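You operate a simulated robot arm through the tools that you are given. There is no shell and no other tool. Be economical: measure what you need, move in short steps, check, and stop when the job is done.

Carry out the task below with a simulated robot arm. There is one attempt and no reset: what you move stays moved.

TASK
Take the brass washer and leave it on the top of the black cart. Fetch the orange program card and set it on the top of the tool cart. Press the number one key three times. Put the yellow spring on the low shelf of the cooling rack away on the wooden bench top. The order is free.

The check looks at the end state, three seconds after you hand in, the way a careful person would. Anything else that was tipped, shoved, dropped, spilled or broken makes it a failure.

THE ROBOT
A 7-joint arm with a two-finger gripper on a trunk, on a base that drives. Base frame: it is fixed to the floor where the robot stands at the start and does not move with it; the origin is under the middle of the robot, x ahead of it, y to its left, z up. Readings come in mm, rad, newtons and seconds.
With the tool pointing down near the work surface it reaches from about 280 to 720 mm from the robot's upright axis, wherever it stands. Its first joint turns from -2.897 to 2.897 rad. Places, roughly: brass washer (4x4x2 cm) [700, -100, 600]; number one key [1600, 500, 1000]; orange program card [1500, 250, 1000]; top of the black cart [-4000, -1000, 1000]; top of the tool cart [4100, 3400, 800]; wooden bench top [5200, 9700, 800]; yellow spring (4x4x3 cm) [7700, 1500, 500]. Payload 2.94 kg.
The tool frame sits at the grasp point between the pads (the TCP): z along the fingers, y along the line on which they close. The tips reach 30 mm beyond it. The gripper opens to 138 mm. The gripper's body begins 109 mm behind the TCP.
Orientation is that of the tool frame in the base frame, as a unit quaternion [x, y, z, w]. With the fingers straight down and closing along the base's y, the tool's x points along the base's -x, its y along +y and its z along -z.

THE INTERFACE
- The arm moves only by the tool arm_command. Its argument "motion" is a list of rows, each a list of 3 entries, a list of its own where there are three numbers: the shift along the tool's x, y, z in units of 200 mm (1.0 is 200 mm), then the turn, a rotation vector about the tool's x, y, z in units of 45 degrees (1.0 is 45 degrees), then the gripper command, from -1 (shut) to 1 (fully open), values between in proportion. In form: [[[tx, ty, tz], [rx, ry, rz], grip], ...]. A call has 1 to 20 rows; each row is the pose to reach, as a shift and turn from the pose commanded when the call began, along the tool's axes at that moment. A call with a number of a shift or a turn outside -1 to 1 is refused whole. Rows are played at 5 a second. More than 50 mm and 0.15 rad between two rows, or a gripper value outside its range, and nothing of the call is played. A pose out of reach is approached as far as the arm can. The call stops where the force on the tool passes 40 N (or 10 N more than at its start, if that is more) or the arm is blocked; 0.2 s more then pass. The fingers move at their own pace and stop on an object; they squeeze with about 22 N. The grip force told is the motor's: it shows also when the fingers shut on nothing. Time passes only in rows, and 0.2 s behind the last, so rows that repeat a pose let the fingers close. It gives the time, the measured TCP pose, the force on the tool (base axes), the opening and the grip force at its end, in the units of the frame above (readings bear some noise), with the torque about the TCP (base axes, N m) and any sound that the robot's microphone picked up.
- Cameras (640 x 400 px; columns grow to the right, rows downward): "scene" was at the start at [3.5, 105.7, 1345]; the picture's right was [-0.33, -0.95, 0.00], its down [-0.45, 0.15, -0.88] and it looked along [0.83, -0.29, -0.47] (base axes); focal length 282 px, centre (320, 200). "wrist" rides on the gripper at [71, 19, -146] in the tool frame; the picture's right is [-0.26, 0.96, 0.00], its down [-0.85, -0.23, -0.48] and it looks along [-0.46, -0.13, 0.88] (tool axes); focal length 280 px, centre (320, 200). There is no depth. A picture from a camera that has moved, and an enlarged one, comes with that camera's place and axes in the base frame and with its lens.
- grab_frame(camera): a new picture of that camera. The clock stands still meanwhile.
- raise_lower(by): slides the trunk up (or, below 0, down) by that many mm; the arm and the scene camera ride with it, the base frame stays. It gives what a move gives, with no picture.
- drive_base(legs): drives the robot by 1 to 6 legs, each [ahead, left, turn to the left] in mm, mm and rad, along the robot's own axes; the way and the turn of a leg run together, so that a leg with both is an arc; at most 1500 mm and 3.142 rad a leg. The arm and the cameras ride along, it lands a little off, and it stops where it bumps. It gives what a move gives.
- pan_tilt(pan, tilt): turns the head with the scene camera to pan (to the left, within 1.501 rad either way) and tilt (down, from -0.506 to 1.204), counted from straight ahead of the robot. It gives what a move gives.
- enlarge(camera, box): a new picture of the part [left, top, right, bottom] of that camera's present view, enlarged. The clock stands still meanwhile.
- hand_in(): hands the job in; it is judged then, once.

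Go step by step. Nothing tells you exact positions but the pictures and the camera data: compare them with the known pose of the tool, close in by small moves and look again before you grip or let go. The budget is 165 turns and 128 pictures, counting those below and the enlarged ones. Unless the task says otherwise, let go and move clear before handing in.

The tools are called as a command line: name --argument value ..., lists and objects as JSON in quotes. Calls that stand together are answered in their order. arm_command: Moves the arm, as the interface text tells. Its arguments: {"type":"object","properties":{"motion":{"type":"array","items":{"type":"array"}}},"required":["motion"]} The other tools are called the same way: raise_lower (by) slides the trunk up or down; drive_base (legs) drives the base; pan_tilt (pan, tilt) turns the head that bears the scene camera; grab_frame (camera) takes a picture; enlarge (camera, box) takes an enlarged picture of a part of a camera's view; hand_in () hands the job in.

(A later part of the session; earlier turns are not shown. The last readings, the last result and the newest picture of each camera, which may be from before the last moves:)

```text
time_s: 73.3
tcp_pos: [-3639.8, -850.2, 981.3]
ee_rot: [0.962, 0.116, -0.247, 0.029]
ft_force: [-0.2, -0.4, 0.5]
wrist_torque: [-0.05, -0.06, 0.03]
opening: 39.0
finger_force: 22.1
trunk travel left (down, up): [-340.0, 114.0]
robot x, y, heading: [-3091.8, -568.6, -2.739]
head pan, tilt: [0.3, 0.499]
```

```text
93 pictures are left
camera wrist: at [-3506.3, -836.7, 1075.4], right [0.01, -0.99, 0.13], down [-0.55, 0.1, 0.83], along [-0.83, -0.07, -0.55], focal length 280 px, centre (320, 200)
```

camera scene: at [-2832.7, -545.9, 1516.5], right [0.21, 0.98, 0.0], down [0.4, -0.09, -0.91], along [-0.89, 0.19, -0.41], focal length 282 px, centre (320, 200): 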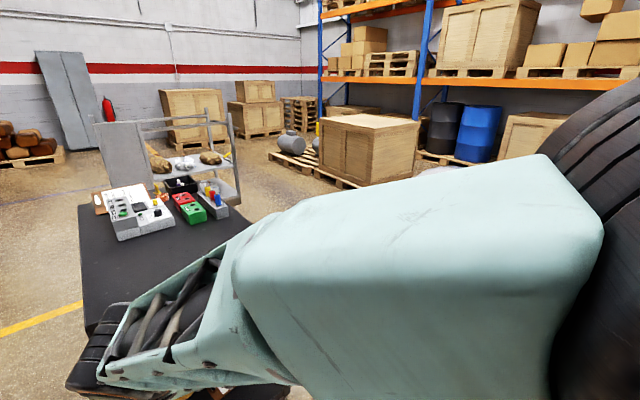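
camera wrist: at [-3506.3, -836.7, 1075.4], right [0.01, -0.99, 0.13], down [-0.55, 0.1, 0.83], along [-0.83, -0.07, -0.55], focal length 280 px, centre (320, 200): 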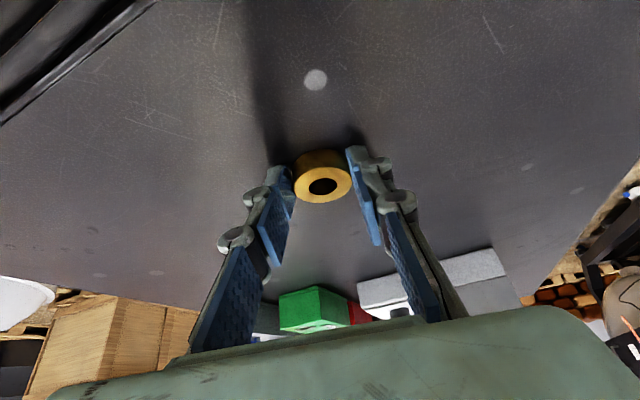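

Beginning to touch (+1.5 N). One more 2 mm step, then open.

arm_command --motion '[[[0.0055, 0, 0.01], [0, 0, 0], -1], [[0.0055, 0, 0.01], [0, 0, 0], -1]]'

arm_command --motion '[[[0, 0, 0], [0, 0, 0], -0.35], [[0, 0, 0], [0, 0, 0], -0.2], [[0, 0, 0], [0, 0, 0], -0.1], [[0, 0, -0.1], [0, 0, 0], 0], [[0, 0, -0.3], [0, 0, 0], 0], [[0, 0, -0.5], [0, 0, 0], 0]]'

grab_frame --camera "wrist"

```text
time_s: 73.9
tcp_pos: [-3640.2, -849.4, 982.1]
ee_rot: [0.961, 0.116, -0.25, 0.031]
ft_force: [2.0, 0.2, 11.9]
wrist_torque: [0.02, 0.01, -0.03]
opening: 39.0
finger_force: 22.4
trunk travel left (down, up): [-340.0, 114.0]
robot x, y, heading: [-3094.1, -567.4, -2.741]
head pan, tilt: [0.3, 0.499]
```

```text
time_s: 75.3
tcp_pos: [-3592.8, -837.2, 1066.8]
ee_rot: [0.961, 0.117, -0.248, 0.03]
ft_force: [0.2, 0.4, -0.5]
wrist_torque: [-0.03, -0.03, -0.02]
opening: 69.0
finger_force: 0.0
trunk travel left (down, up): [-340.0, 114.0]
robot x, y, heading: [-3089.3, -568.5, -2.741]
head pan, tilt: [0.3, 0.499]
```

```text
92 pictures are left
camera wrist: at [-3460.4, -823.8, 1161.0], right [0.01, -0.99, 0.12], down [-0.55, 0.1, 0.83], along [-0.83, -0.07, -0.55], focal length 280 px, centre (320, 200)
```

wrist: 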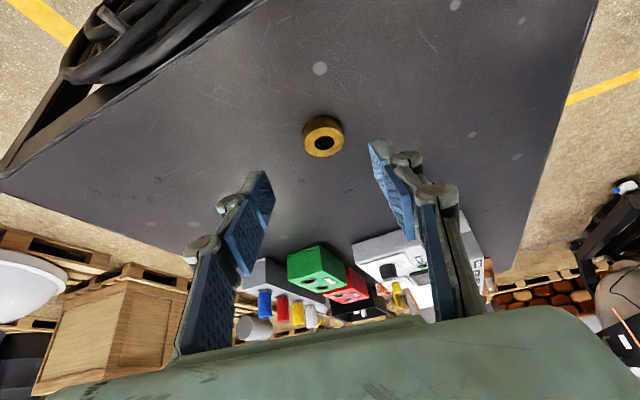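

Washer rests on the black cart top. I retract the arm to a compact upright pose, back away and turn toward the console.

arm_command --motion '[[[0.15, 0, -0.15], [0, 0, 0], 0], [[0.3, 0, -0.25], [0, 0.13, 0], 0], [[0.45, 0, -0.33], [0, 0.27, 0], 0], [[0.6, 0, -0.4], [0, 0.4, 0], 0], [[0.75, 0, -0.45], [0, 0.54, 0], 0], [[0.83, 0, -0.48], [0, 0.667, 0], 0]]'

drive_base --legs '[[-400, 0, 0], [0, 0, 3.05], [1500, 0, 0], [600, 0, 0]]'

grab_frame --camera "scene"

```text
time_s: 76.7
tcp_pos: [-3405.3, -792.5, 1068.2]
ee_rot: [0.993, 0.12, 0.012, -0.002]
ft_force: [0.2, -0.1, -0.1]
wrist_torque: [0.0, 0.02, 0.01]
opening: 69.0
finger_force: 0.1
trunk travel left (down, up): [-340.0, 114.0]
robot x, y, heading: [-3094.0, -568.5, -2.742]
head pan, tilt: [0.3, 0.499]
```

```text
time_s: 96.1
tcp_pos: [-473.0, 467.7, 1069.6]
ee_rot: [-0.092, 0.996, -0.002, -0.01]
ft_force: [-0.5, 0.0, 0.3]
wrist_torque: [0.0, 0.02, 0.01]
opening: 68.8
finger_force: 0.0
trunk travel left (down, up): [-340.0, 114.0]
robot x, y, heading: [-798.3, 262.7, 0.352]
head pan, tilt: [0.3, 0.499]
```

```text
91 pictures are left
camera scene: at [-848.2, 415.6, 1509.3], right [0.6, -0.8, 0.0], down [-0.38, -0.29, -0.88], along [0.7, 0.53, -0.48], focal length 282 px, centre (320, 200)
```

scene: 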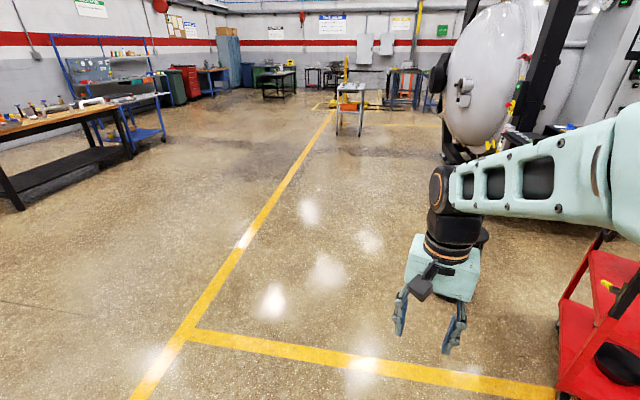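

The black cart job is done. Next I drive to about (100,650) and look at the console and stool.

drive_base --legs '[[0, 0, -0.35], [800, 390, 0]]'

pan_tilt --pan -0.15 --tilt 0.4

grab_frame --camera "scene"

```text
time_s: 101.9
tcp_pos: [396.0, 708.9, 1068.8]
ee_rot: [0.092, 0.996, -0.001, -0.01]
ft_force: [0.6, 0.3, 0.3]
wrist_torque: [0.06, 0.01, 0.01]
opening: 69.0
finger_force: 0.1
trunk travel left (down, up): [-340.0, 114.0]
robot x, y, heading: [19.2, 634.9, -0.019]
head pan, tilt: [0.3, 0.499]
```

```text
time_s: 102.8
tcp_pos: [396.7, 709.9, 1069.4]
ee_rot: [0.092, 0.996, 0.0, -0.01]
ft_force: [-0.7, 0.4, 0.0]
wrist_torque: [0.01, 0.0, -0.01]
opening: 68.8
finger_force: 0.1
trunk travel left (down, up): [-340.0, 114.0]
robot x, y, heading: [19.1, 634.4, -0.021]
head pan, tilt: [-0.15, 0.4]
```

```text
90 pictures are left
camera scene: at [30.6, 755.6, 1518.5], right [-0.17, -0.99, 0.0], down [-0.38, 0.07, -0.92], along [0.91, -0.16, -0.39], focal length 282 px, centre (320, 200)
```

scene: 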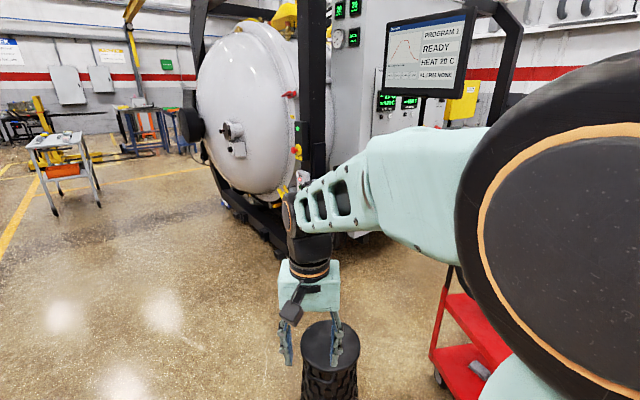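

The arm hides the console. I shift the TCP to the right by about 200 mm and look again.

arm_command --motion '[[[0, -0.2, 0], [0, 0, 0], 0], [[0, -0.4, 0], [0, 0, 0], 0], [[0, -0.6, 0], [0, 0, 0], 0], [[0.05, -0.8, 0], [0, 0, 0], 0], [[0.1, -1.0, 0], [0, 0, 0], 0]]'

pan_tilt --pan -0.2 --tilt 0.4

grab_frame --camera "scene"

```text
time_s: 104.0
tcp_pos: [338.3, 515.9, 1067.4]
ee_rot: [0.092, 0.996, 0.0, -0.01]
ft_force: [-0.1, -0.2, 0.3]
wrist_torque: [-0.02, 0.04, 0.01]
opening: 69.1
finger_force: 0.0
trunk travel left (down, up): [-340.0, 114.0]
robot x, y, heading: [15.4, 634.5, -0.02]
head pan, tilt: [-0.15, 0.4]
```

```text
time_s: 104.6
tcp_pos: [339.4, 517.1, 1068.0]
ee_rot: [0.091, 0.996, 0.0, -0.011]
ft_force: [-0.6, -0.7, 0.2]
wrist_torque: [0.01, 0.01, 0.01]
opening: 68.8
finger_force: 0.1
trunk travel left (down, up): [-340.0, 114.0]
robot x, y, heading: [21.9, 634.8, -0.024]
head pan, tilt: [-0.201, 0.4]
```

```text
89 pictures are left
camera scene: at [29.6, 750.9, 1518.5], right [-0.22, -0.98, 0.0], down [-0.38, 0.09, -0.92], along [0.9, -0.2, -0.39], focal length 282 px, centre (320, 200)
```

scene: 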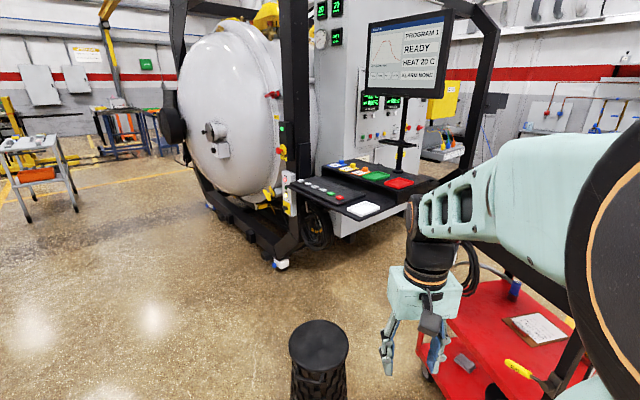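

enlarge --camera "scene" --box '[270, 140, 450, 260]'

enlarge --camera "scene" --box '[360, 0, 460, 100]'

```text
3.33 times, centred on (360, 200) of scene
camera zoom: at [29.6, 750.9, 1518.5], right [-0.22, -0.98, 0.0], down [-0.38, 0.09, -0.92], along [0.9, -0.2, -0.39], focal length 941 px, centre (187, 200)
```

zoom: 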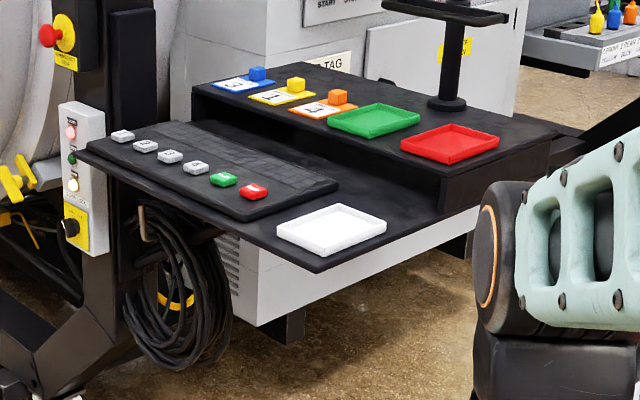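

```text
4.00 times, centred on (410, 50) of scene
camera zoom: at [29.6, 750.9, 1518.5], right [-0.22, -0.98, 0.0], down [-0.38, 0.09, -0.92], along [0.9, -0.2, -0.39], focal length 1129 px, centre (-40, 800)
```

zoom: 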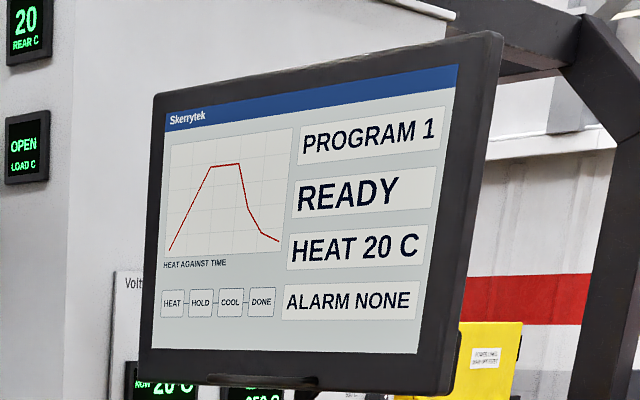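

The console's front faces (-x,+y); keys near (1600,520)…, orange card near (1490,160,1050). I go around the stool on the far side to about (1000,1150), turn to face the console and look.

drive_base --legs '[[950, 540, 0], [0, 0, -1.08], [0, 250, 0]]'

pan_tilt --pan 0.0 --tilt 0.55

grab_frame --camera "scene"

```text
time_s: 115.2
tcp_pos: [1254.3, 935.9, 1067.9]
ee_rot: [0.576, 0.817, 0.005, -0.009]
ft_force: [-0.3, -0.1, 0.4]
wrist_torque: [0.01, 0.0, 0.0]
opening: 69.0
finger_force: 0.0
trunk travel left (down, up): [-340.0, 114.0]
robot x, y, heading: [1196.6, 1273.7, -1.07]
head pan, tilt: [-0.201, 0.4]
```

```text
time_s: 116.0
tcp_pos: [1253.6, 934.4, 1066.4]
ee_rot: [0.577, 0.816, 0.006, -0.011]
ft_force: [-0.4, -0.3, -0.1]
wrist_torque: [-0.02, 0.0, 0.03]
opening: 69.2
finger_force: 0.2
trunk travel left (down, up): [-340.0, 114.0]
robot x, y, heading: [1196.0, 1272.4, -1.069]
head pan, tilt: [0.0, 0.55]
```

```text
86 pictures are left
camera scene: at [1310.9, 1324.9, 1509.0], right [-0.91, -0.42, 0.0], down [-0.2, 0.44, -0.88], along [0.37, -0.8, -0.48], focal length 282 px, centre (320, 200)
```

scene: 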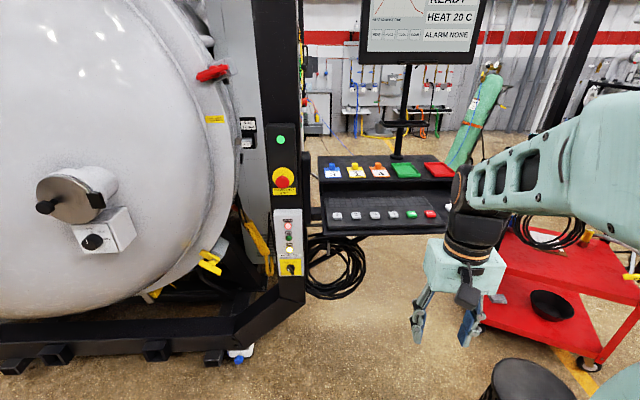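

enlarge --camera "scene" --box '[310, 150, 460, 240]'

```text
4.27 times, centred on (385, 195) of scene
camera zoom: at [1310.9, 1324.9, 1509.0], right [-0.91, -0.42, 0.0], down [-0.2, 0.44, -0.88], along [0.37, -0.8, -0.48], focal length 1204 px, centre (43, 221)
```

zoom: 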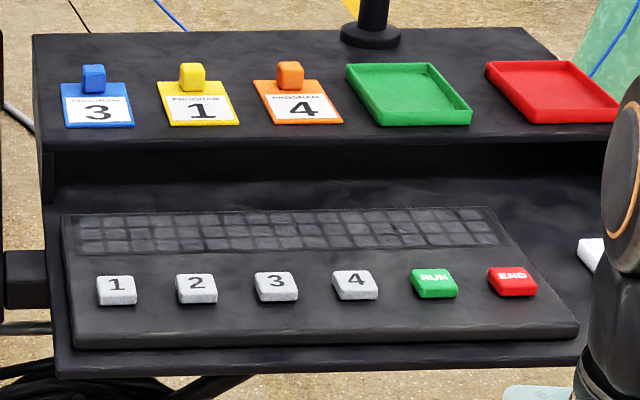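

Key 1 is leftmost at about (1616,518,974); the orange card's tab is at about (1575,127,1028). I look down to judge my base's footprint and room under the console.

pan_tilt --pan 0.3 --tilt 1.2

grab_frame --camera "scene"

enlarge --camera "wrist" --box '[0, 0, 640, 400]'

```text
time_s: 117.0
tcp_pos: [1253.6, 936.0, 1065.7]
ee_rot: [0.576, 0.817, 0.007, -0.011]
ft_force: [-0.4, 0.5, 0.4]
wrist_torque: [0.01, 0.03, 0.0]
opening: 69.0
finger_force: 0.1
trunk travel left (down, up): [-340.0, 114.0]
robot x, y, heading: [1195.7, 1270.7, -1.063]
head pan, tilt: [0.3, 1.201]
```

```text
84 pictures are left
camera scene: at [1311.2, 1325.4, 1507.5], right [-0.91, -0.42, 0.0], down [-0.21, 0.45, -0.87], along [0.37, -0.79, -0.5], focal length 282 px, centre (320, 200)
```

scene: 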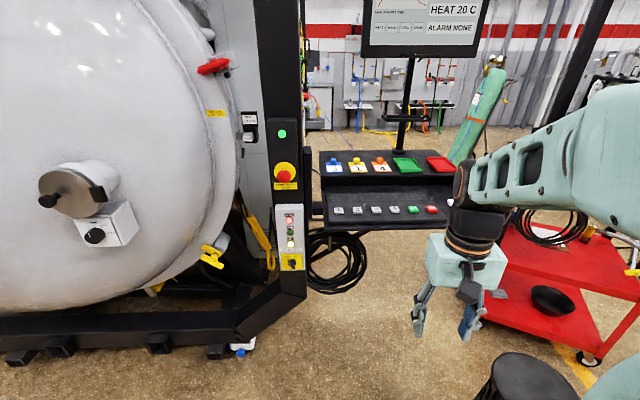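

```text
1.00 times, centred on (320, 200) of wrist (not enlarged: the box is as wide or as high as the picture)
camera zoom: at [1249.9, 1005.8, 1213.4], right [1.0, 0.07, -0.01], down [0.07, -0.89, 0.45], along [0.03, -0.45, -0.89], focal length 280 px, centre (320, 200)
```

zoom: 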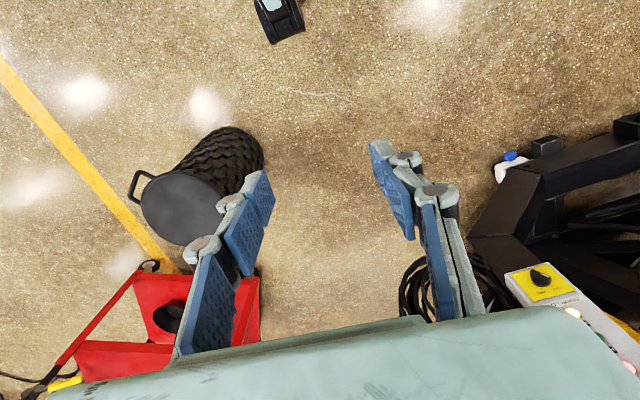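

My base radius is about 250 mm, so standing at about (1369,772) serves both key and card. I raise the trunk a bit and drive there.

raise_lower --by 60

drive_base --legs '[[0, -91, -0.02], [515, 0, 0]]'

grab_frame --camera "scene"

grab_frame --camera "wrist"

```text
time_s: 118.0
tcp_pos: [1253.1, 936.0, 1125.7]
ee_rot: [0.577, 0.817, 0.008, -0.012]
ft_force: [0.4, -0.2, -0.5]
wrist_torque: [0.03, -0.01, -0.02]
opening: 69.1
finger_force: 0.0
trunk travel left (down, up): [-400.0, 54.0]
robot x, y, heading: [1196.1, 1276.0, -1.068]
head pan, tilt: [0.3, 1.201]
```

```text
time_s: 122.1
tcp_pos: [1400.6, 433.2, 1124.6]
ee_rot: [0.59, 0.808, 0.008, -0.013]
ft_force: [0.4, -0.2, 0.4]
wrist_torque: [-0.01, 0.0, -0.02]
opening: 68.8
finger_force: 0.0
trunk travel left (down, up): [-400.0, 54.0]
robot x, y, heading: [1354.1, 771.0, -1.097]
head pan, tilt: [0.3, 1.201]
```

```text
82 pictures are left
camera scene: at [1469.9, 822.1, 1563.8], right [-0.92, -0.4, 0.0], down [-0.21, 0.49, -0.85], along [0.34, -0.78, -0.53], focal length 282 px, centre (320, 200)
```

scene: 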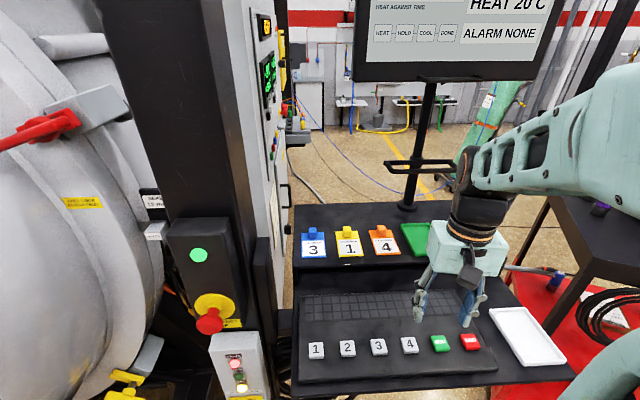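

```text
81 pictures are left
camera wrist: at [1399.1, 503.0, 1272.3], right [1.0, 0.05, -0.01], down [0.04, -0.89, 0.45], along [0.01, -0.45, -0.89], focal length 280 px, centre (320, 200)
```

wrist: 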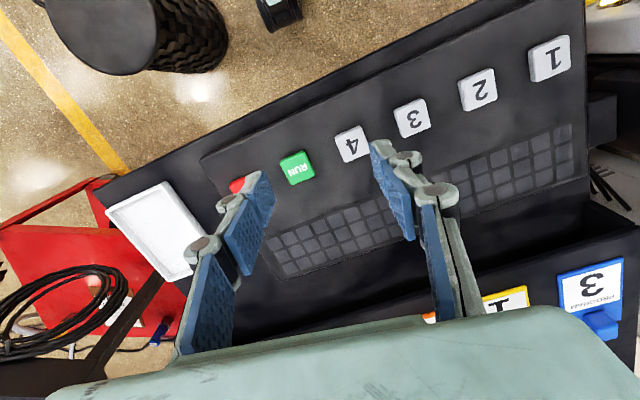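

Landed well; key 1 triangulates to (1615,514,974). I close the gripper and move above key 1.

arm_command --motion '[[[0.01, 0.15, 0.0], [0, 0, 0], -0.5], [[0.02, 0.35, 0.05], [0, 0, 0], -1], [[0.03, 0.55, 0.12], [0, 0, 0], -1], [[0.035, 0.75, 0.2], [0, 0, 0], -1], [[0.04, 0.9, 0.25], [0, 0, 0], -1], [[0.04, 0.9, 0.25], [0, 0, 0], -1]]'

arm_command --motion '[[[0.01, 0.12, 0.05], [0, 0, 0], -1], [[0.018, 0.245, 0.1], [0, 0, 0], -1], [[0.018, 0.245, 0.1], [0, 0, 0], -1]]'

grab_frame --camera "wrist"

grab_frame --camera "scene"

```text
time_s: 123.5
tcp_pos: [1569.8, 497.9, 1072.8]
ee_rot: [0.59, 0.807, 0.008, -0.013]
ft_force: [-0.2, 0.6, 0.0]
wrist_torque: [0.02, 0.02, 0.0]
opening: 0.0
finger_force: 21.3
trunk travel left (down, up): [-400.0, 54.0]
robot x, y, heading: [1353.2, 770.7, -1.095]
head pan, tilt: [0.3, 1.201]
```

```text
time_s: 124.3
tcp_pos: [1616.1, 516.1, 1055.4]
ee_rot: [0.589, 0.808, 0.008, -0.012]
ft_force: [-0.1, 0.0, -0.2]
wrist_torque: [0.01, 0.03, 0.01]
opening: 0.0
finger_force: 22.3
trunk travel left (down, up): [-400.0, 54.0]
robot x, y, heading: [1353.9, 772.6, -1.093]
head pan, tilt: [0.3, 1.201]
```

```text
80 pictures are left
camera wrist: at [1614.8, 585.5, 1203.6], right [1.0, 0.05, -0.01], down [0.04, -0.89, 0.45], along [0.01, -0.45, -0.89], focal length 280 px, centre (320, 200)
```

wrist: 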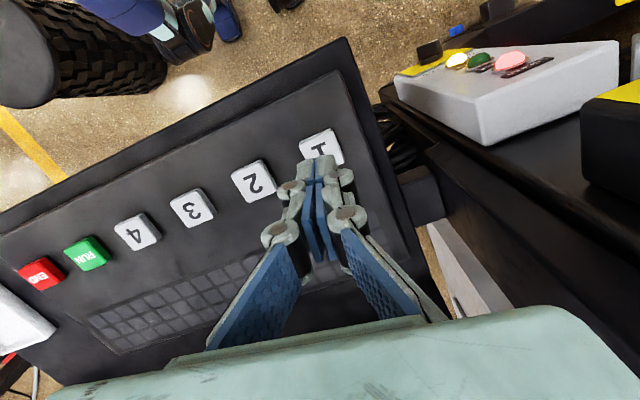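

```text
79 pictures are left
camera scene: at [1472.8, 864.4, 1515.7], right [-0.72, -0.7, 0.0], down [-0.65, 0.67, -0.36], along [0.25, -0.26, -0.93], focal length 282 px, centre (320, 200)
```

scene: 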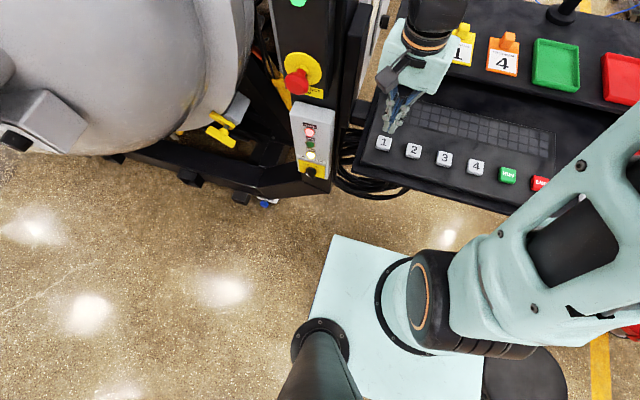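

The tips are above key 1. I descend 47 mm to just over it, then press in small steps watching force and sound.

arm_command --motion '[[[0.01, 0, 0.12], [0, 0, 0], -1], [[0.01, 0, 0.235], [0, 0, 0], -1], [[0.01, 0, 0.235], [0, 0, 0], -1]]'

enlarge --camera "wrist" --box '[240, 80, 400, 200]'

```text
time_s: 125.1
tcp_pos: [1614.9, 519.6, 1009.8]
ee_rot: [0.589, 0.808, 0.008, -0.012]
ft_force: [-0.4, -0.4, 0.1]
wrist_torque: [0.0, -0.02, -0.01]
opening: 0.0
finger_force: 21.7
trunk travel left (down, up): [-400.0, 54.0]
robot x, y, heading: [1351.8, 772.4, -1.095]
head pan, tilt: [0.3, 1.201]
```

```text
3.33 times, centred on (320, 140) of wrist
camera zoom: at [1613.4, 590.0, 1156.2], right [1.0, 0.04, -0.01], down [0.04, -0.89, 0.45], along [0.01, -0.45, -0.89], focal length 935 px, centre (320, 400)
```

zoom: 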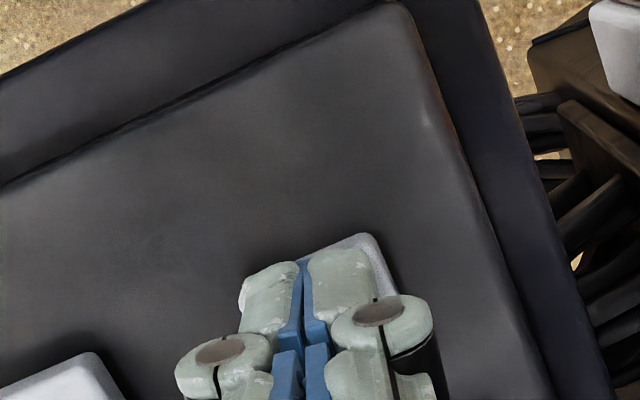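

Well over key 1. First press: down 9 mm from here.

arm_command --motion '[[[0, 0.01, 0.015], [0, 0, 0], -1], [[0, 0.01, 0.03], [0, 0, 0], -1], [[0, 0.01, 0.045], [0, 0, 0], -1]]'

```text
time_s: 125.9
tcp_pos: [1614.9, 520.2, 998.2]
ee_rot: [0.59, 0.807, 0.009, -0.012]
ft_force: [0.1, 0.6, -0.5]
wrist_torque: [-0.02, 0.0, -0.01]
opening: 6.1
finger_force: 28.3
trunk travel left (down, up): [-400.0, 54.0]
robot x, y, heading: [1349.7, 768.9, -1.101]
head pan, tilt: [0.3, 1.201]
```

The reading shows an odd opening change without tool force; I look before going on.

enlarge --camera "wrist" --box '[240, 80, 400, 200]'

```text
3.33 times, centred on (320, 140) of wrist
camera zoom: at [1613.9, 589.8, 1146.2], right [1.0, 0.05, -0.01], down [0.04, -0.89, 0.45], along [0.01, -0.45, -0.89], focal length 935 px, centre (320, 400)
```

zoom: 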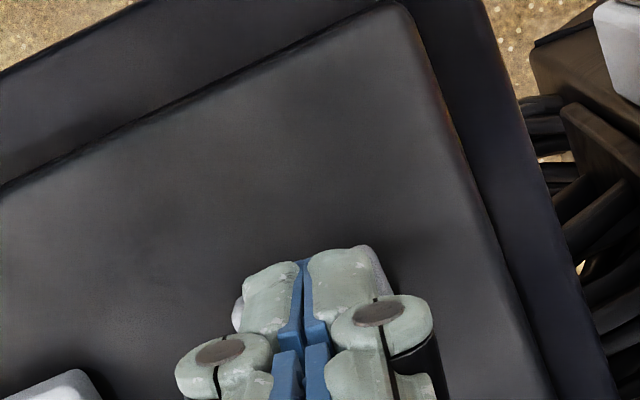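

The tips are just at the key. I continue in 2 mm steps.

arm_command --motion '[[[0, 0, 0.005], [0, 0, 0], -1], [[0, 0, 0.01], [0, 0, 0], -1]]'

arm_command --motion '[[[0, 0, 0.005], [0, 0, 0], -1], [[0, 0, 0.01], [0, 0, 0], -1]]'

```text
time_s: 126.5
tcp_pos: [1615.1, 522.3, 995.7]
ee_rot: [0.589, 0.808, 0.008, -0.012]
ft_force: [0.7, -0.1, 1.2]
wrist_torque: [-0.02, 0.01, -0.01]
opening: 6.2
finger_force: 28.4
trunk travel left (down, up): [-400.0, 54.0]
robot x, y, heading: [1355.3, 770.4, -1.095]
head pan, tilt: [0.3, 1.201]
```

```text
time_s: 127.1
tcp_pos: [1614.8, 520.2, 993.8]
ee_rot: [0.589, 0.808, 0.008, -0.013]
ft_force: [-0.2, 0.3, 2.0]
wrist_torque: [-0.03, -0.01, -0.03]
opening: 6.1
finger_force: 27.6
trunk travel left (down, up): [-400.0, 54.0]
robot x, y, heading: [1353.2, 770.3, -1.097]
head pan, tilt: [0.3, 1.201]
heard: click
```

A click: press one. I lift 12 mm to release.

arm_command --motion '[[[0, 0, -0.03], [0, 0, 0], -1], [[0, 0, -0.06], [0, 0, 0], -1], [[0, 0, -0.06], [0, 0, 0], -1]]'

grab_frame --camera "scene"

```text
time_s: 127.9
tcp_pos: [1615.2, 520.6, 1004.5]
ee_rot: [0.589, 0.808, 0.008, -0.013]
ft_force: [-0.1, 0.1, 1.0]
wrist_torque: [0.0, -0.01, 0.01]
opening: 0.1
finger_force: 29.2
trunk travel left (down, up): [-400.0, 54.0]
robot x, y, heading: [1355.0, 769.3, -1.1]
head pan, tilt: [0.3, 1.201]
```

```text
76 pictures are left
camera scene: at [1472.8, 864.3, 1515.6], right [-0.72, -0.7, 0.0], down [-0.65, 0.67, -0.36], along [0.25, -0.26, -0.93], focal length 282 px, centre (320, 200)
```

scene: 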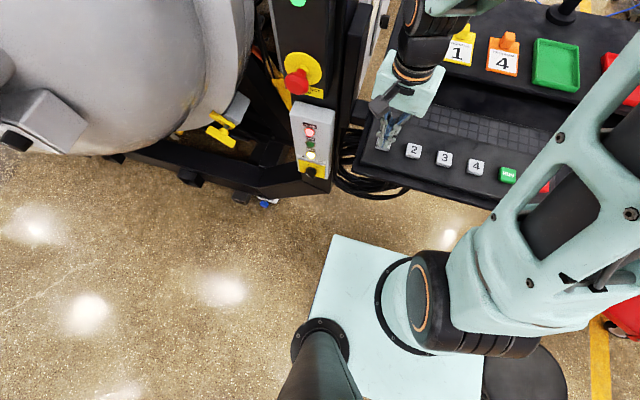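

Second press: the same 12 mm down.

arm_command --motion '[[[0, 0, 0.03], [0, 0, 0], -1], [[0, 0, 0.05], [0, 0, 0], -1], [[0, 0, 0.062], [0, 0, 0], -1]]'

```text
time_s: 128.7
tcp_pos: [1615.6, 520.4, 996.4]
ee_rot: [0.589, 0.808, 0.008, -0.011]
ft_force: [0.7, -0.4, 2.5]
wrist_torque: [-0.02, -0.02, -0.01]
opening: 6.3
finger_force: 28.7
trunk travel left (down, up): [-400.0, 54.0]
robot x, y, heading: [1354.8, 769.9, -1.099]
head pan, tilt: [0.3, 1.201]
heard: click
```

Second click. I release.

arm_command --motion '[[[0, 0, -0.03], [0, 0, 0], -1], [[0, 0, -0.062], [0, 0, 0], -1], [[0, 0, -0.062], [0, 0, 0], -1]]'

arm_command --motion '[[[0, 0, 0.03], [0, 0, 0], -1], [[0, 0, 0.05], [0, 0, 0], -1], [[0, 0, 0.062], [0, 0, 0], -1]]'

```text
time_s: 129.5
tcp_pos: [1615.5, 520.4, 1008.0]
ee_rot: [0.589, 0.808, 0.008, -0.013]
ft_force: [-0.1, -0.1, -0.1]
wrist_torque: [-0.02, 0.0, 0.04]
opening: 0.0
finger_force: 29.1
trunk travel left (down, up): [-400.0, 54.0]
robot x, y, heading: [1354.8, 772.8, -1.096]
head pan, tilt: [0.3, 1.201]
```

```text
time_s: 130.3
tcp_pos: [1614.9, 521.7, 995.1]
ee_rot: [0.589, 0.808, 0.007, -0.012]
ft_force: [1.6, -0.3, 1.5]
wrist_torque: [-0.04, -0.03, -0.03]
opening: 6.0
finger_force: 29.2
trunk travel left (down, up): [-400.0, 54.0]
robot x, y, heading: [1353.6, 770.0, -1.103]
head pan, tilt: [0.3, 1.201]
heard: click
```

Third click: key 1 pressed three times. I lift straight up and move towards the orange card, opening the gripper part way.

arm_command --motion '[[[0, 0, -0.2], [0, 0, 0], -1], [[0, 0, -0.4], [0, 0, 0], -1], [[0, 0, -0.6], [0, 0, 0], -1], [[-0.1, -0.05, -0.7], [0, 0, -0.05], -1], [[-0.3, -0.14, -0.7], [0, 0, -0.1], -0.5], [[-0.5, -0.23, -0.7], [0, 0, -0.15], 0], [[-0.7, -0.32, -0.7], [0, 0, -0.2], 0], [[-0.9, -0.4, -0.7], [0, 0, -0.22], 0]]'

grab_frame --camera "wrist"

grab_frame --camera "scene"

```text
time_s: 132.1
tcp_pos: [1594.3, 318.4, 1128.5]
ee_rot: [0.517, 0.856, 0.01, -0.013]
ft_force: [0.2, 0.1, -1.0]
wrist_torque: [0.05, -0.02, 0.02]
opening: 69.0
finger_force: 0.1
trunk travel left (down, up): [-400.0, 54.0]
robot x, y, heading: [1354.4, 769.9, -1.096]
head pan, tilt: [0.3, 1.201]
```

```text
75 pictures are left
camera wrist: at [1579.9, 386.3, 1275.5], right [0.98, 0.22, -0.01], down [0.2, -0.87, 0.45], along [0.09, -0.44, -0.89], focal length 280 px, centre (320, 200)
```

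wrist: 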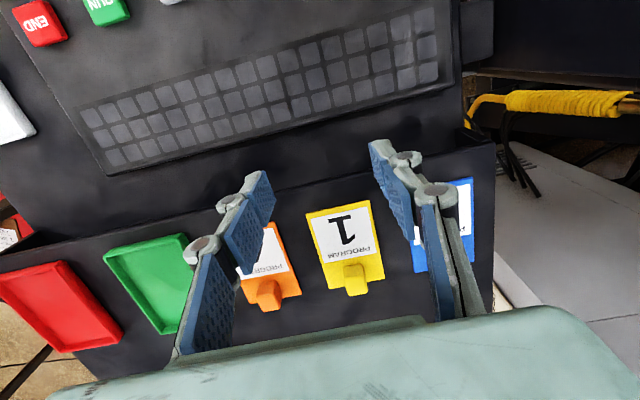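

```text
74 pictures are left
camera scene: at [1472.9, 863.3, 1515.7], right [-0.72, -0.7, 0.0], down [-0.65, 0.67, -0.36], along [0.25, -0.26, -0.93], focal length 282 px, centre (320, 200)
```

scene: 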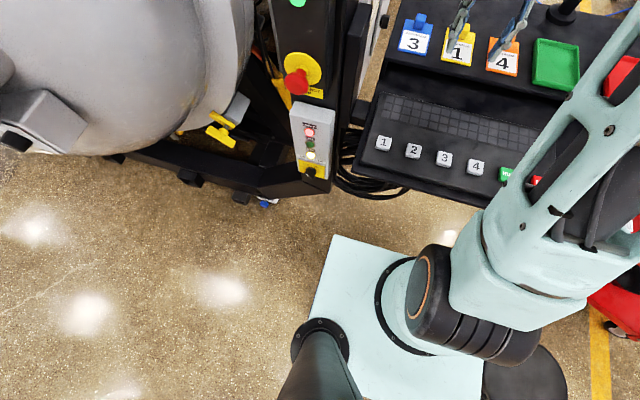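

Card tab estimated at (1572,127,1032). I move above it at z≈1085.

arm_command --motion '[[[-0.2, -0.13, 0], [0, 0, 0], 0], [[-0.4, -0.27, 0], [0, 0, 0], 0], [[-0.6, -0.4, 0.0], [0, 0, 0], 0], [[-0.79, -0.54, 0.0], [0, 0, 0], 0], [[-0.79, -0.54, 0.12], [0, 0, 0], -0.1], [[-0.79, -0.54, 0.22], [0, 0, 0], -0.1], [[-0.79, -0.54, 0.22], [0, 0, 0], -0.1]]'

grab_frame --camera "wrist"

enlarge --camera "scene" --box '[420, 0, 600, 120]'

```text
time_s: 133.7
tcp_pos: [1572.7, 130.2, 1078.4]
ee_rot: [0.517, 0.856, 0.01, -0.011]
ft_force: [-0.8, -0.4, 1.1]
wrist_torque: [-0.02, 0.03, -0.02]
opening: 62.2
finger_force: 0.1
trunk travel left (down, up): [-400.0, 54.0]
robot x, y, heading: [1349.5, 772.1, -1.096]
head pan, tilt: [0.3, 1.201]
```

```text
73 pictures are left
camera wrist: at [1557.9, 197.8, 1227.4], right [0.98, 0.22, 0.0], down [0.2, -0.87, 0.45], along [0.09, -0.44, -0.89], focal length 280 px, centre (320, 200)
```

wrist: 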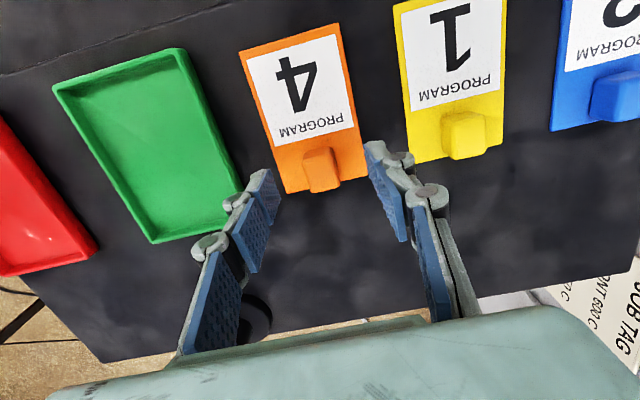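

```text
3.33 times, centred on (510, 60) of scene
camera zoom: at [1472.8, 864.3, 1515.7], right [-0.72, -0.7, 0.0], down [-0.65, 0.67, -0.36], along [0.25, -0.26, -0.93], focal length 941 px, centre (-313, 667)
```

zoom: 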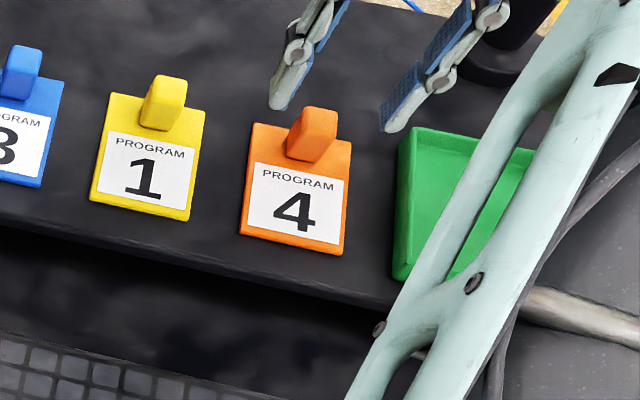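

Aligned over the orange tab. I descend 33 mm and close.

arm_command --motion '[[[0, 0, 0.08], [0, 0, 0], -0.1], [[0, 0, 0.165], [0, 0, 0], -0.1], [[0, 0, 0.165], [0, 0, 0], -0.1], [[0, 0, 0.165], [0, 0, 0], -1], [[0, 0, 0.165], [0, 0, 0], -1], [[0, 0, 0.165], [0, 0, 0], -1], [[0, 0, 0.165], [0, 0, 0], -1]]'

enlarge --camera "wrist" --box '[200, 40, 440, 200]'

```text
time_s: 135.3
tcp_pos: [1572.9, 131.5, 1048.5]
ee_rot: [0.518, 0.855, 0.01, -0.013]
ft_force: [-0.4, -0.3, 0.1]
wrist_torque: [0.01, -0.02, -0.02]
opening: 23.0
finger_force: 22.1
trunk travel left (down, up): [-400.0, 54.0]
robot x, y, heading: [1352.5, 771.6, -1.092]
head pan, tilt: [0.3, 1.201]
```

```text
2.50 times, centred on (320, 120) of wrist
camera zoom: at [1558.6, 199.5, 1195.5], right [0.98, 0.22, 0.0], down [0.2, -0.87, 0.45], along [0.09, -0.44, -0.89], focal length 701 px, centre (320, 400)
```

zoom: 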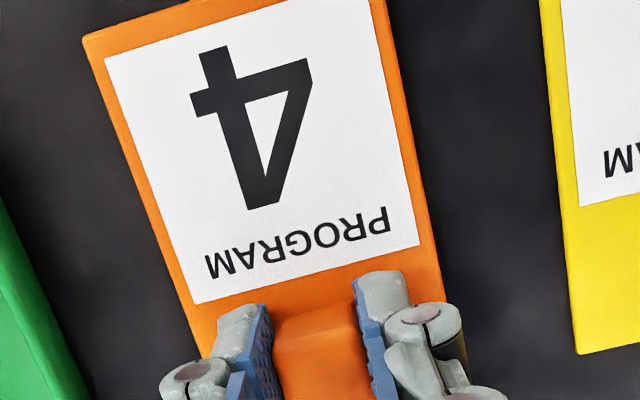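

Gripped at 23 mm; I regrip 7 mm lower for a firmer hold, then lift.

arm_command --motion '[[[0, 0, 0], [0, 0, 0], -0.5], [[0, 0, 0.035], [0, 0, 0], -0.5], [[0, 0, 0.035], [0, 0, 0], -1], [[0, 0, 0.035], [0, 0, 0], -1], [[0, 0, 0.035], [0, 0, 0], -1]]'

arm_command --motion '[[[0, 0, -0.05], [0, 0, 0], -1], [[0, 0, -0.2], [0, 0, 0], -1], [[0, 0, -0.4], [0, 0, 0], -1], [[0, 0, -0.6], [0, 0, 0], -1], [[0, 0, -0.6], [0, 0, 0], -1]]'

grab_frame --camera "wrist"

```text
time_s: 136.5
tcp_pos: [1572.0, 132.3, 1043.0]
ee_rot: [0.517, 0.856, 0.008, -0.01]
ft_force: [1.2, -2.7, 16.4]
wrist_torque: [-0.05, 0.0, 0.01]
opening: 23.1
finger_force: 22.0
trunk travel left (down, up): [-400.0, 54.0]
robot x, y, heading: [1351.0, 766.1, -1.093]
head pan, tilt: [0.3, 1.201]
```

```text
time_s: 137.7
tcp_pos: [1571.0, 129.8, 1160.9]
ee_rot: [0.517, 0.856, 0.01, -0.012]
ft_force: [-0.5, 0.3, 0.4]
wrist_torque: [0.01, -0.02, 0.0]
opening: 23.2
finger_force: 22.3
trunk travel left (down, up): [-400.0, 54.0]
robot x, y, heading: [1351.4, 770.5, -1.098]
head pan, tilt: [0.3, 1.201]
```

```text
70 pictures are left
camera wrist: at [1556.6, 197.2, 1308.2], right [0.98, 0.22, 0.0], down [0.2, -0.87, 0.45], along [0.09, -0.44, -0.89], focal length 280 px, centre (320, 200)
```

wrist: 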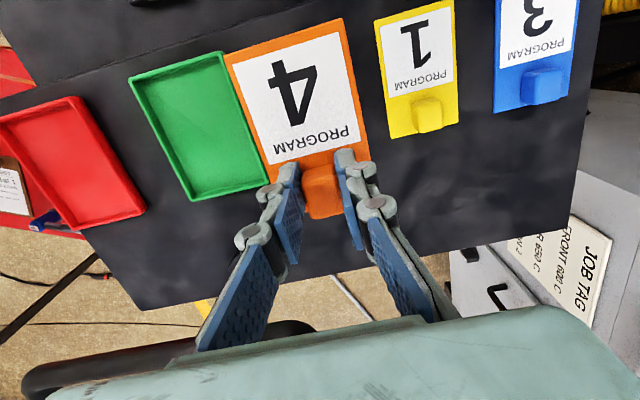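

Card 4 (orange) is lifted level. I back away from the console, retract the arm, and turn toward the tool cart.

drive_base --legs '[[-650, 0, 0]]'

arm_command --motion '[[[0.25, 0, 0], [0, 0, 0], -1], [[0.5, 0, 0], [0, 0, 0], -1], [[0.75, 0, 0], [0, 0, 0], -1], [[1.0, 0, 0], [0, 0, 0], -1], [[1.0, -0.2, 0], [0, 0, 0], -1], [[1.0, -0.4, 0], [0, 0, 0], -1]]'

drive_base --legs '[[0, 0, 1.75]]'

pan_tilt --pan 0.1 --tilt 0.4

grab_frame --camera "scene"

```text
time_s: 141.3
tcp_pos: [1285.4, 703.2, 1160.5]
ee_rot: [0.509, 0.861, 0.01, -0.012]
ft_force: [-0.3, -0.3, 0.2]
wrist_torque: [-0.01, -0.03, -0.01]
opening: 22.9
finger_force: 22.3
trunk travel left (down, up): [-400.0, 54.0]
robot x, y, heading: [1055.2, 1343.4, -1.076]
head pan, tilt: [0.3, 1.201]
```

```text
time_s: 142.7
tcp_pos: [1117.5, 842.2, 1164.3]
ee_rot: [0.509, 0.861, 0.008, -0.012]
ft_force: [0.0, -0.2, -0.4]
wrist_torque: [-0.01, -0.02, 0.02]
opening: 22.8
finger_force: 21.9
trunk travel left (down, up): [-400.0, 54.0]
robot x, y, heading: [1055.8, 1339.5, -1.082]
head pan, tilt: [0.3, 1.201]
```

```text
time_s: 147.3
tcp_pos: [1533.4, 1490.7, 1164.9]
ee_rot: [-0.335, 0.942, -0.004, -0.015]
ft_force: [-0.1, 0.1, -0.7]
wrist_torque: [0.0, -0.01, -0.02]
opening: 22.8
finger_force: 22.0
trunk travel left (down, up): [-400.0, 54.0]
robot x, y, heading: [1048.7, 1339.6, 0.672]
head pan, tilt: [0.3, 1.201]
```

```text
time_s: 148.4
tcp_pos: [1532.9, 1490.4, 1166.3]
ee_rot: [-0.334, 0.943, -0.003, -0.014]
ft_force: [-0.2, 0.4, 0.0]
wrist_torque: [0.02, 0.0, 0.02]
opening: 23.2
finger_force: 21.3
trunk travel left (down, up): [-400.0, 54.0]
robot x, y, heading: [1056.7, 1343.8, 0.671]
head pan, tilt: [0.099, 0.4]
```

```text
69 pictures are left
camera scene: at [971.4, 1460.5, 1578.4], right [0.7, -0.72, 0.0], down [-0.28, -0.27, -0.92], along [0.66, 0.64, -0.39], focal length 282 px, centre (320, 200)
```

scene: 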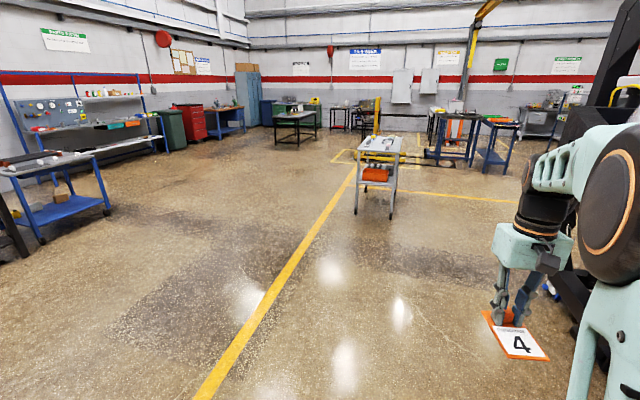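

enlarge --camera "scene" --box '[330, 110, 430, 230]'

enlarge --camera "scene" --box '[230, 60, 550, 200]'

```text
3.33 times, centred on (380, 170) of scene
camera zoom: at [971.4, 1460.5, 1578.4], right [0.7, -0.72, 0.0], down [-0.28, -0.27, -0.92], along [0.66, 0.64, -0.39], focal length 941 px, centre (120, 300)
```

zoom: 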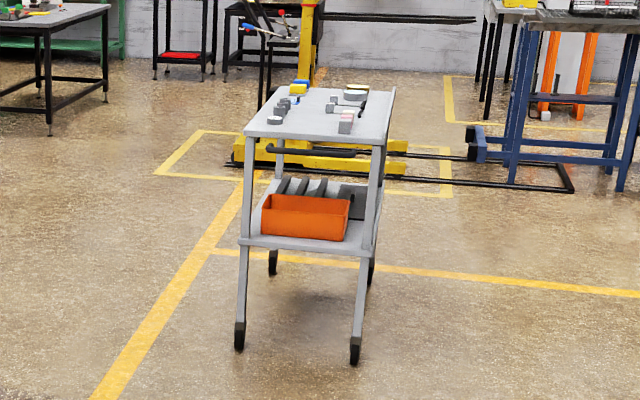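

```text
2.00 times, centred on (390, 130) of scene
camera zoom: at [971.4, 1460.5, 1578.4], right [0.7, -0.72, 0.0], down [-0.28, -0.27, -0.92], along [0.66, 0.64, -0.39], focal length 564 px, centre (180, 340)
```

zoom: 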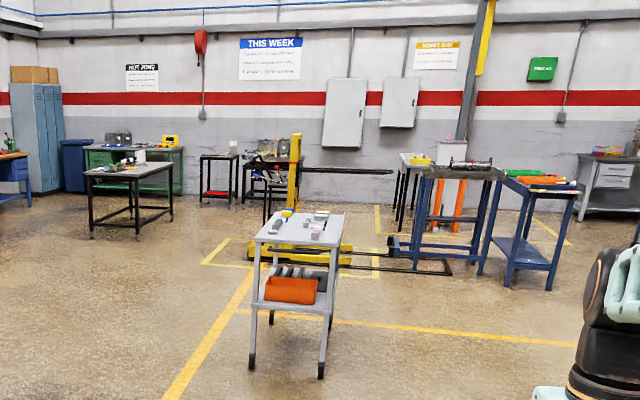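

The tool cart's near edge midpoint is about (3770,3220), top ≈ z 820. The floor path is clear; I drive most of the way and look again.

drive_base --legs '[[1100, -80, 0], [1150, -80, -0.1]]'

pan_tilt --pan 0.0 --tilt 0.6

grab_frame --camera "scene"

```text
time_s: 159.4
tcp_pos: [3410.5, 2650.0, 1165.3]
ee_rot: [-0.281, 0.96, -0.003, -0.015]
ft_force: [0.1, -0.2, -0.8]
wrist_torque: [0.0, -0.01, 0.04]
opening: 23.0
finger_force: 21.9
trunk travel left (down, up): [-400.0, 54.0]
robot x, y, heading: [2918.4, 2555.6, 0.561]
head pan, tilt: [0.099, 0.4]
```

```text
time_s: 160.1
tcp_pos: [3409.8, 2650.2, 1165.4]
ee_rot: [-0.282, 0.959, -0.002, -0.015]
ft_force: [0.4, 0.3, -0.3]
wrist_torque: [0.0, 0.02, 0.01]
opening: 23.1
finger_force: 22.5
trunk travel left (down, up): [-400.0, 54.0]
robot x, y, heading: [2914.9, 2554.1, 0.562]
head pan, tilt: [0.0, 0.6]
```

```text
66 pictures are left
camera scene: at [2849.9, 2672.5, 1560.3], right [0.53, -0.85, 0.0], down [-0.48, -0.3, -0.83], along [0.7, 0.44, -0.56], focal length 282 px, centre (320, 200)
```

scene: 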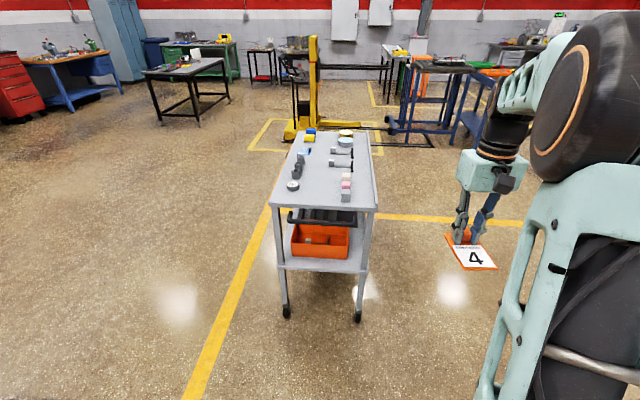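

enlarge --camera "scene" --box '[250, 120, 390, 220]'

```text
4.00 times, centred on (320, 170) of scene
camera zoom: at [2849.9, 2672.5, 1560.3], right [0.53, -0.85, 0.0], down [-0.48, -0.3, -0.83], along [0.7, 0.44, -0.56], focal length 1129 px, centre (320, 320)
```

zoom: 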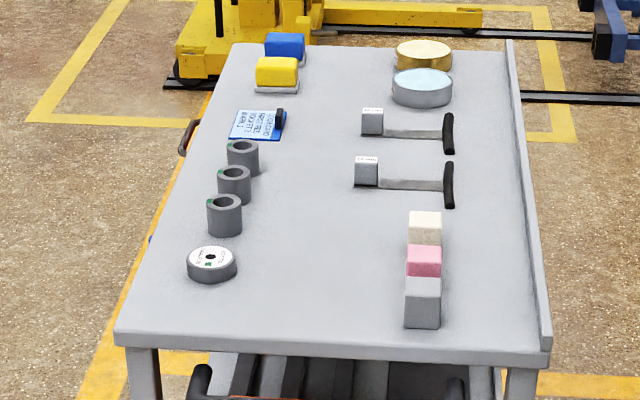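

There is a clear area in the middle near the front edge. I drive up so the card ends over that spot, around TCP (3885,3330).

drive_base --legs '[[300, 239, 0], [374, 0, 0]]'

grab_frame --camera "wrist"

grab_frame --camera "scene"

```text
time_s: 164.8
tcp_pos: [3850.3, 3212.4, 1165.4]
ee_rot: [-0.284, 0.959, -0.003, -0.015]
ft_force: [-0.1, -0.4, 0.5]
wrist_torque: [-0.01, -0.01, -0.02]
opening: 22.9
finger_force: 21.8
trunk travel left (down, up): [-400.0, 54.0]
robot x, y, heading: [3361.3, 3113.1, 0.566]
head pan, tilt: [0.0, 0.6]
```

```text
64 pictures are left
camera wrist: at [3786.1, 3192.9, 1313.0], right [-0.31, 0.95, 0.0], down [0.85, 0.28, 0.45], along [0.43, 0.13, -0.89], focal length 280 px, centre (320, 200)
```

wrist: 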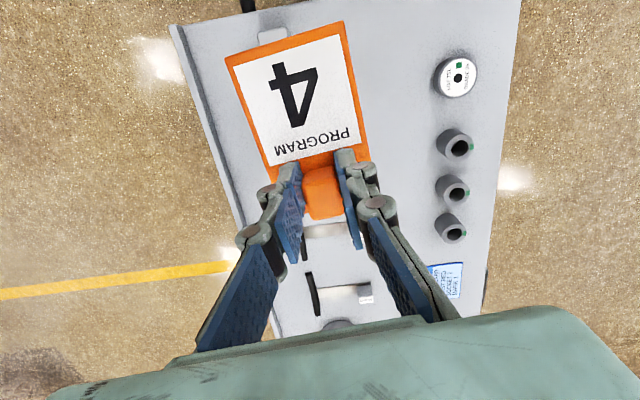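

```text
63 pictures are left
camera scene: at [3291.7, 3232.1, 1560.3], right [0.54, -0.84, 0.0], down [-0.48, -0.3, -0.82], along [0.7, 0.44, -0.57], focal length 282 px, centre (320, 200)
```

scene: 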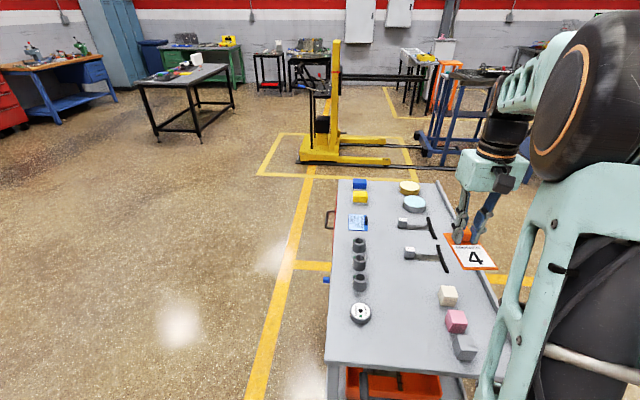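

I shift the arm above the clear middle and lower the trunk.

arm_command --motion '[[[-0.15, 0.12, 0], [0, 0, 0], -1], [[-0.3, 0.25, 0], [0, 0, 0], -1], [[-0.415, 0.36, 0], [0, 0, 0], -1], [[-0.415, 0.36, 0], [0, 0, 0], -1]]'

raise_lower --by -235

grab_frame --camera "wrist"

grab_frame --camera "scene"

```text
time_s: 165.8
tcp_pos: [3883.9, 3319.0, 1160.4]
ee_rot: [-0.284, 0.959, -0.002, -0.016]
ft_force: [0.5, 0.3, -0.7]
wrist_torque: [0.03, 0.04, 0.01]
opening: 22.9
finger_force: 22.3
trunk travel left (down, up): [-400.0, 54.0]
robot x, y, heading: [3360.5, 3113.2, 0.573]
head pan, tilt: [0.0, 0.6]
```

```text
time_s: 168.2
tcp_pos: [3884.6, 3317.5, 926.1]
ee_rot: [-0.285, 0.958, -0.003, -0.014]
ft_force: [-0.1, 0.4, 0.3]
wrist_torque: [-0.01, -0.01, 0.01]
opening: 23.0
finger_force: 21.9
trunk travel left (down, up): [-165.0, 289.0]
robot x, y, heading: [3362.1, 3113.4, 0.563]
head pan, tilt: [0.0, 0.6]
```

```text
62 pictures are left
camera wrist: at [3818.8, 3297.3, 1074.4], right [-0.31, 0.95, 0.0], down [0.85, 0.28, 0.45], along [0.43, 0.13, -0.89], focal length 280 px, centre (320, 200)
```

wrist: 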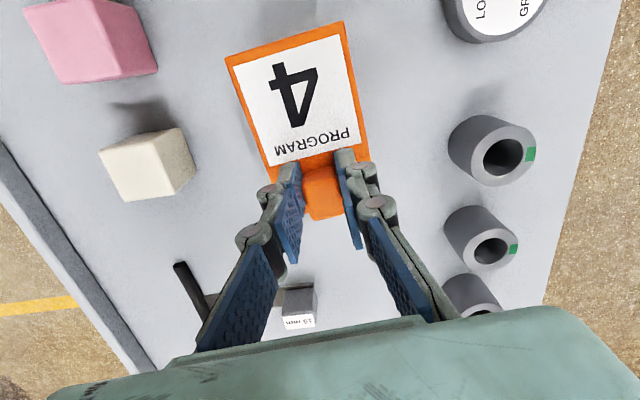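

```text
61 pictures are left
camera scene: at [3291.3, 3231.9, 1325.3], right [0.54, -0.84, 0.0], down [-0.48, -0.3, -0.83], along [0.7, 0.44, -0.56], focal length 282 px, centre (320, 200)
```

scene: 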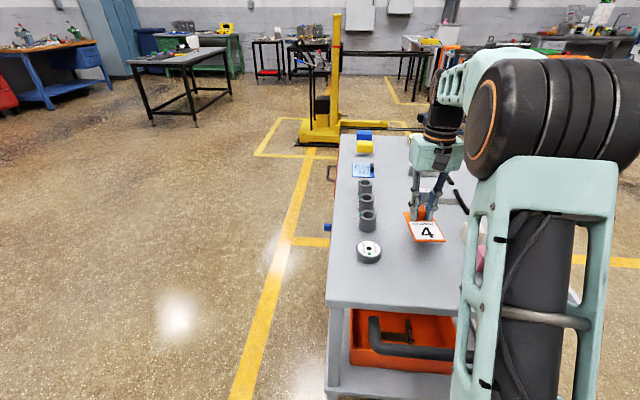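

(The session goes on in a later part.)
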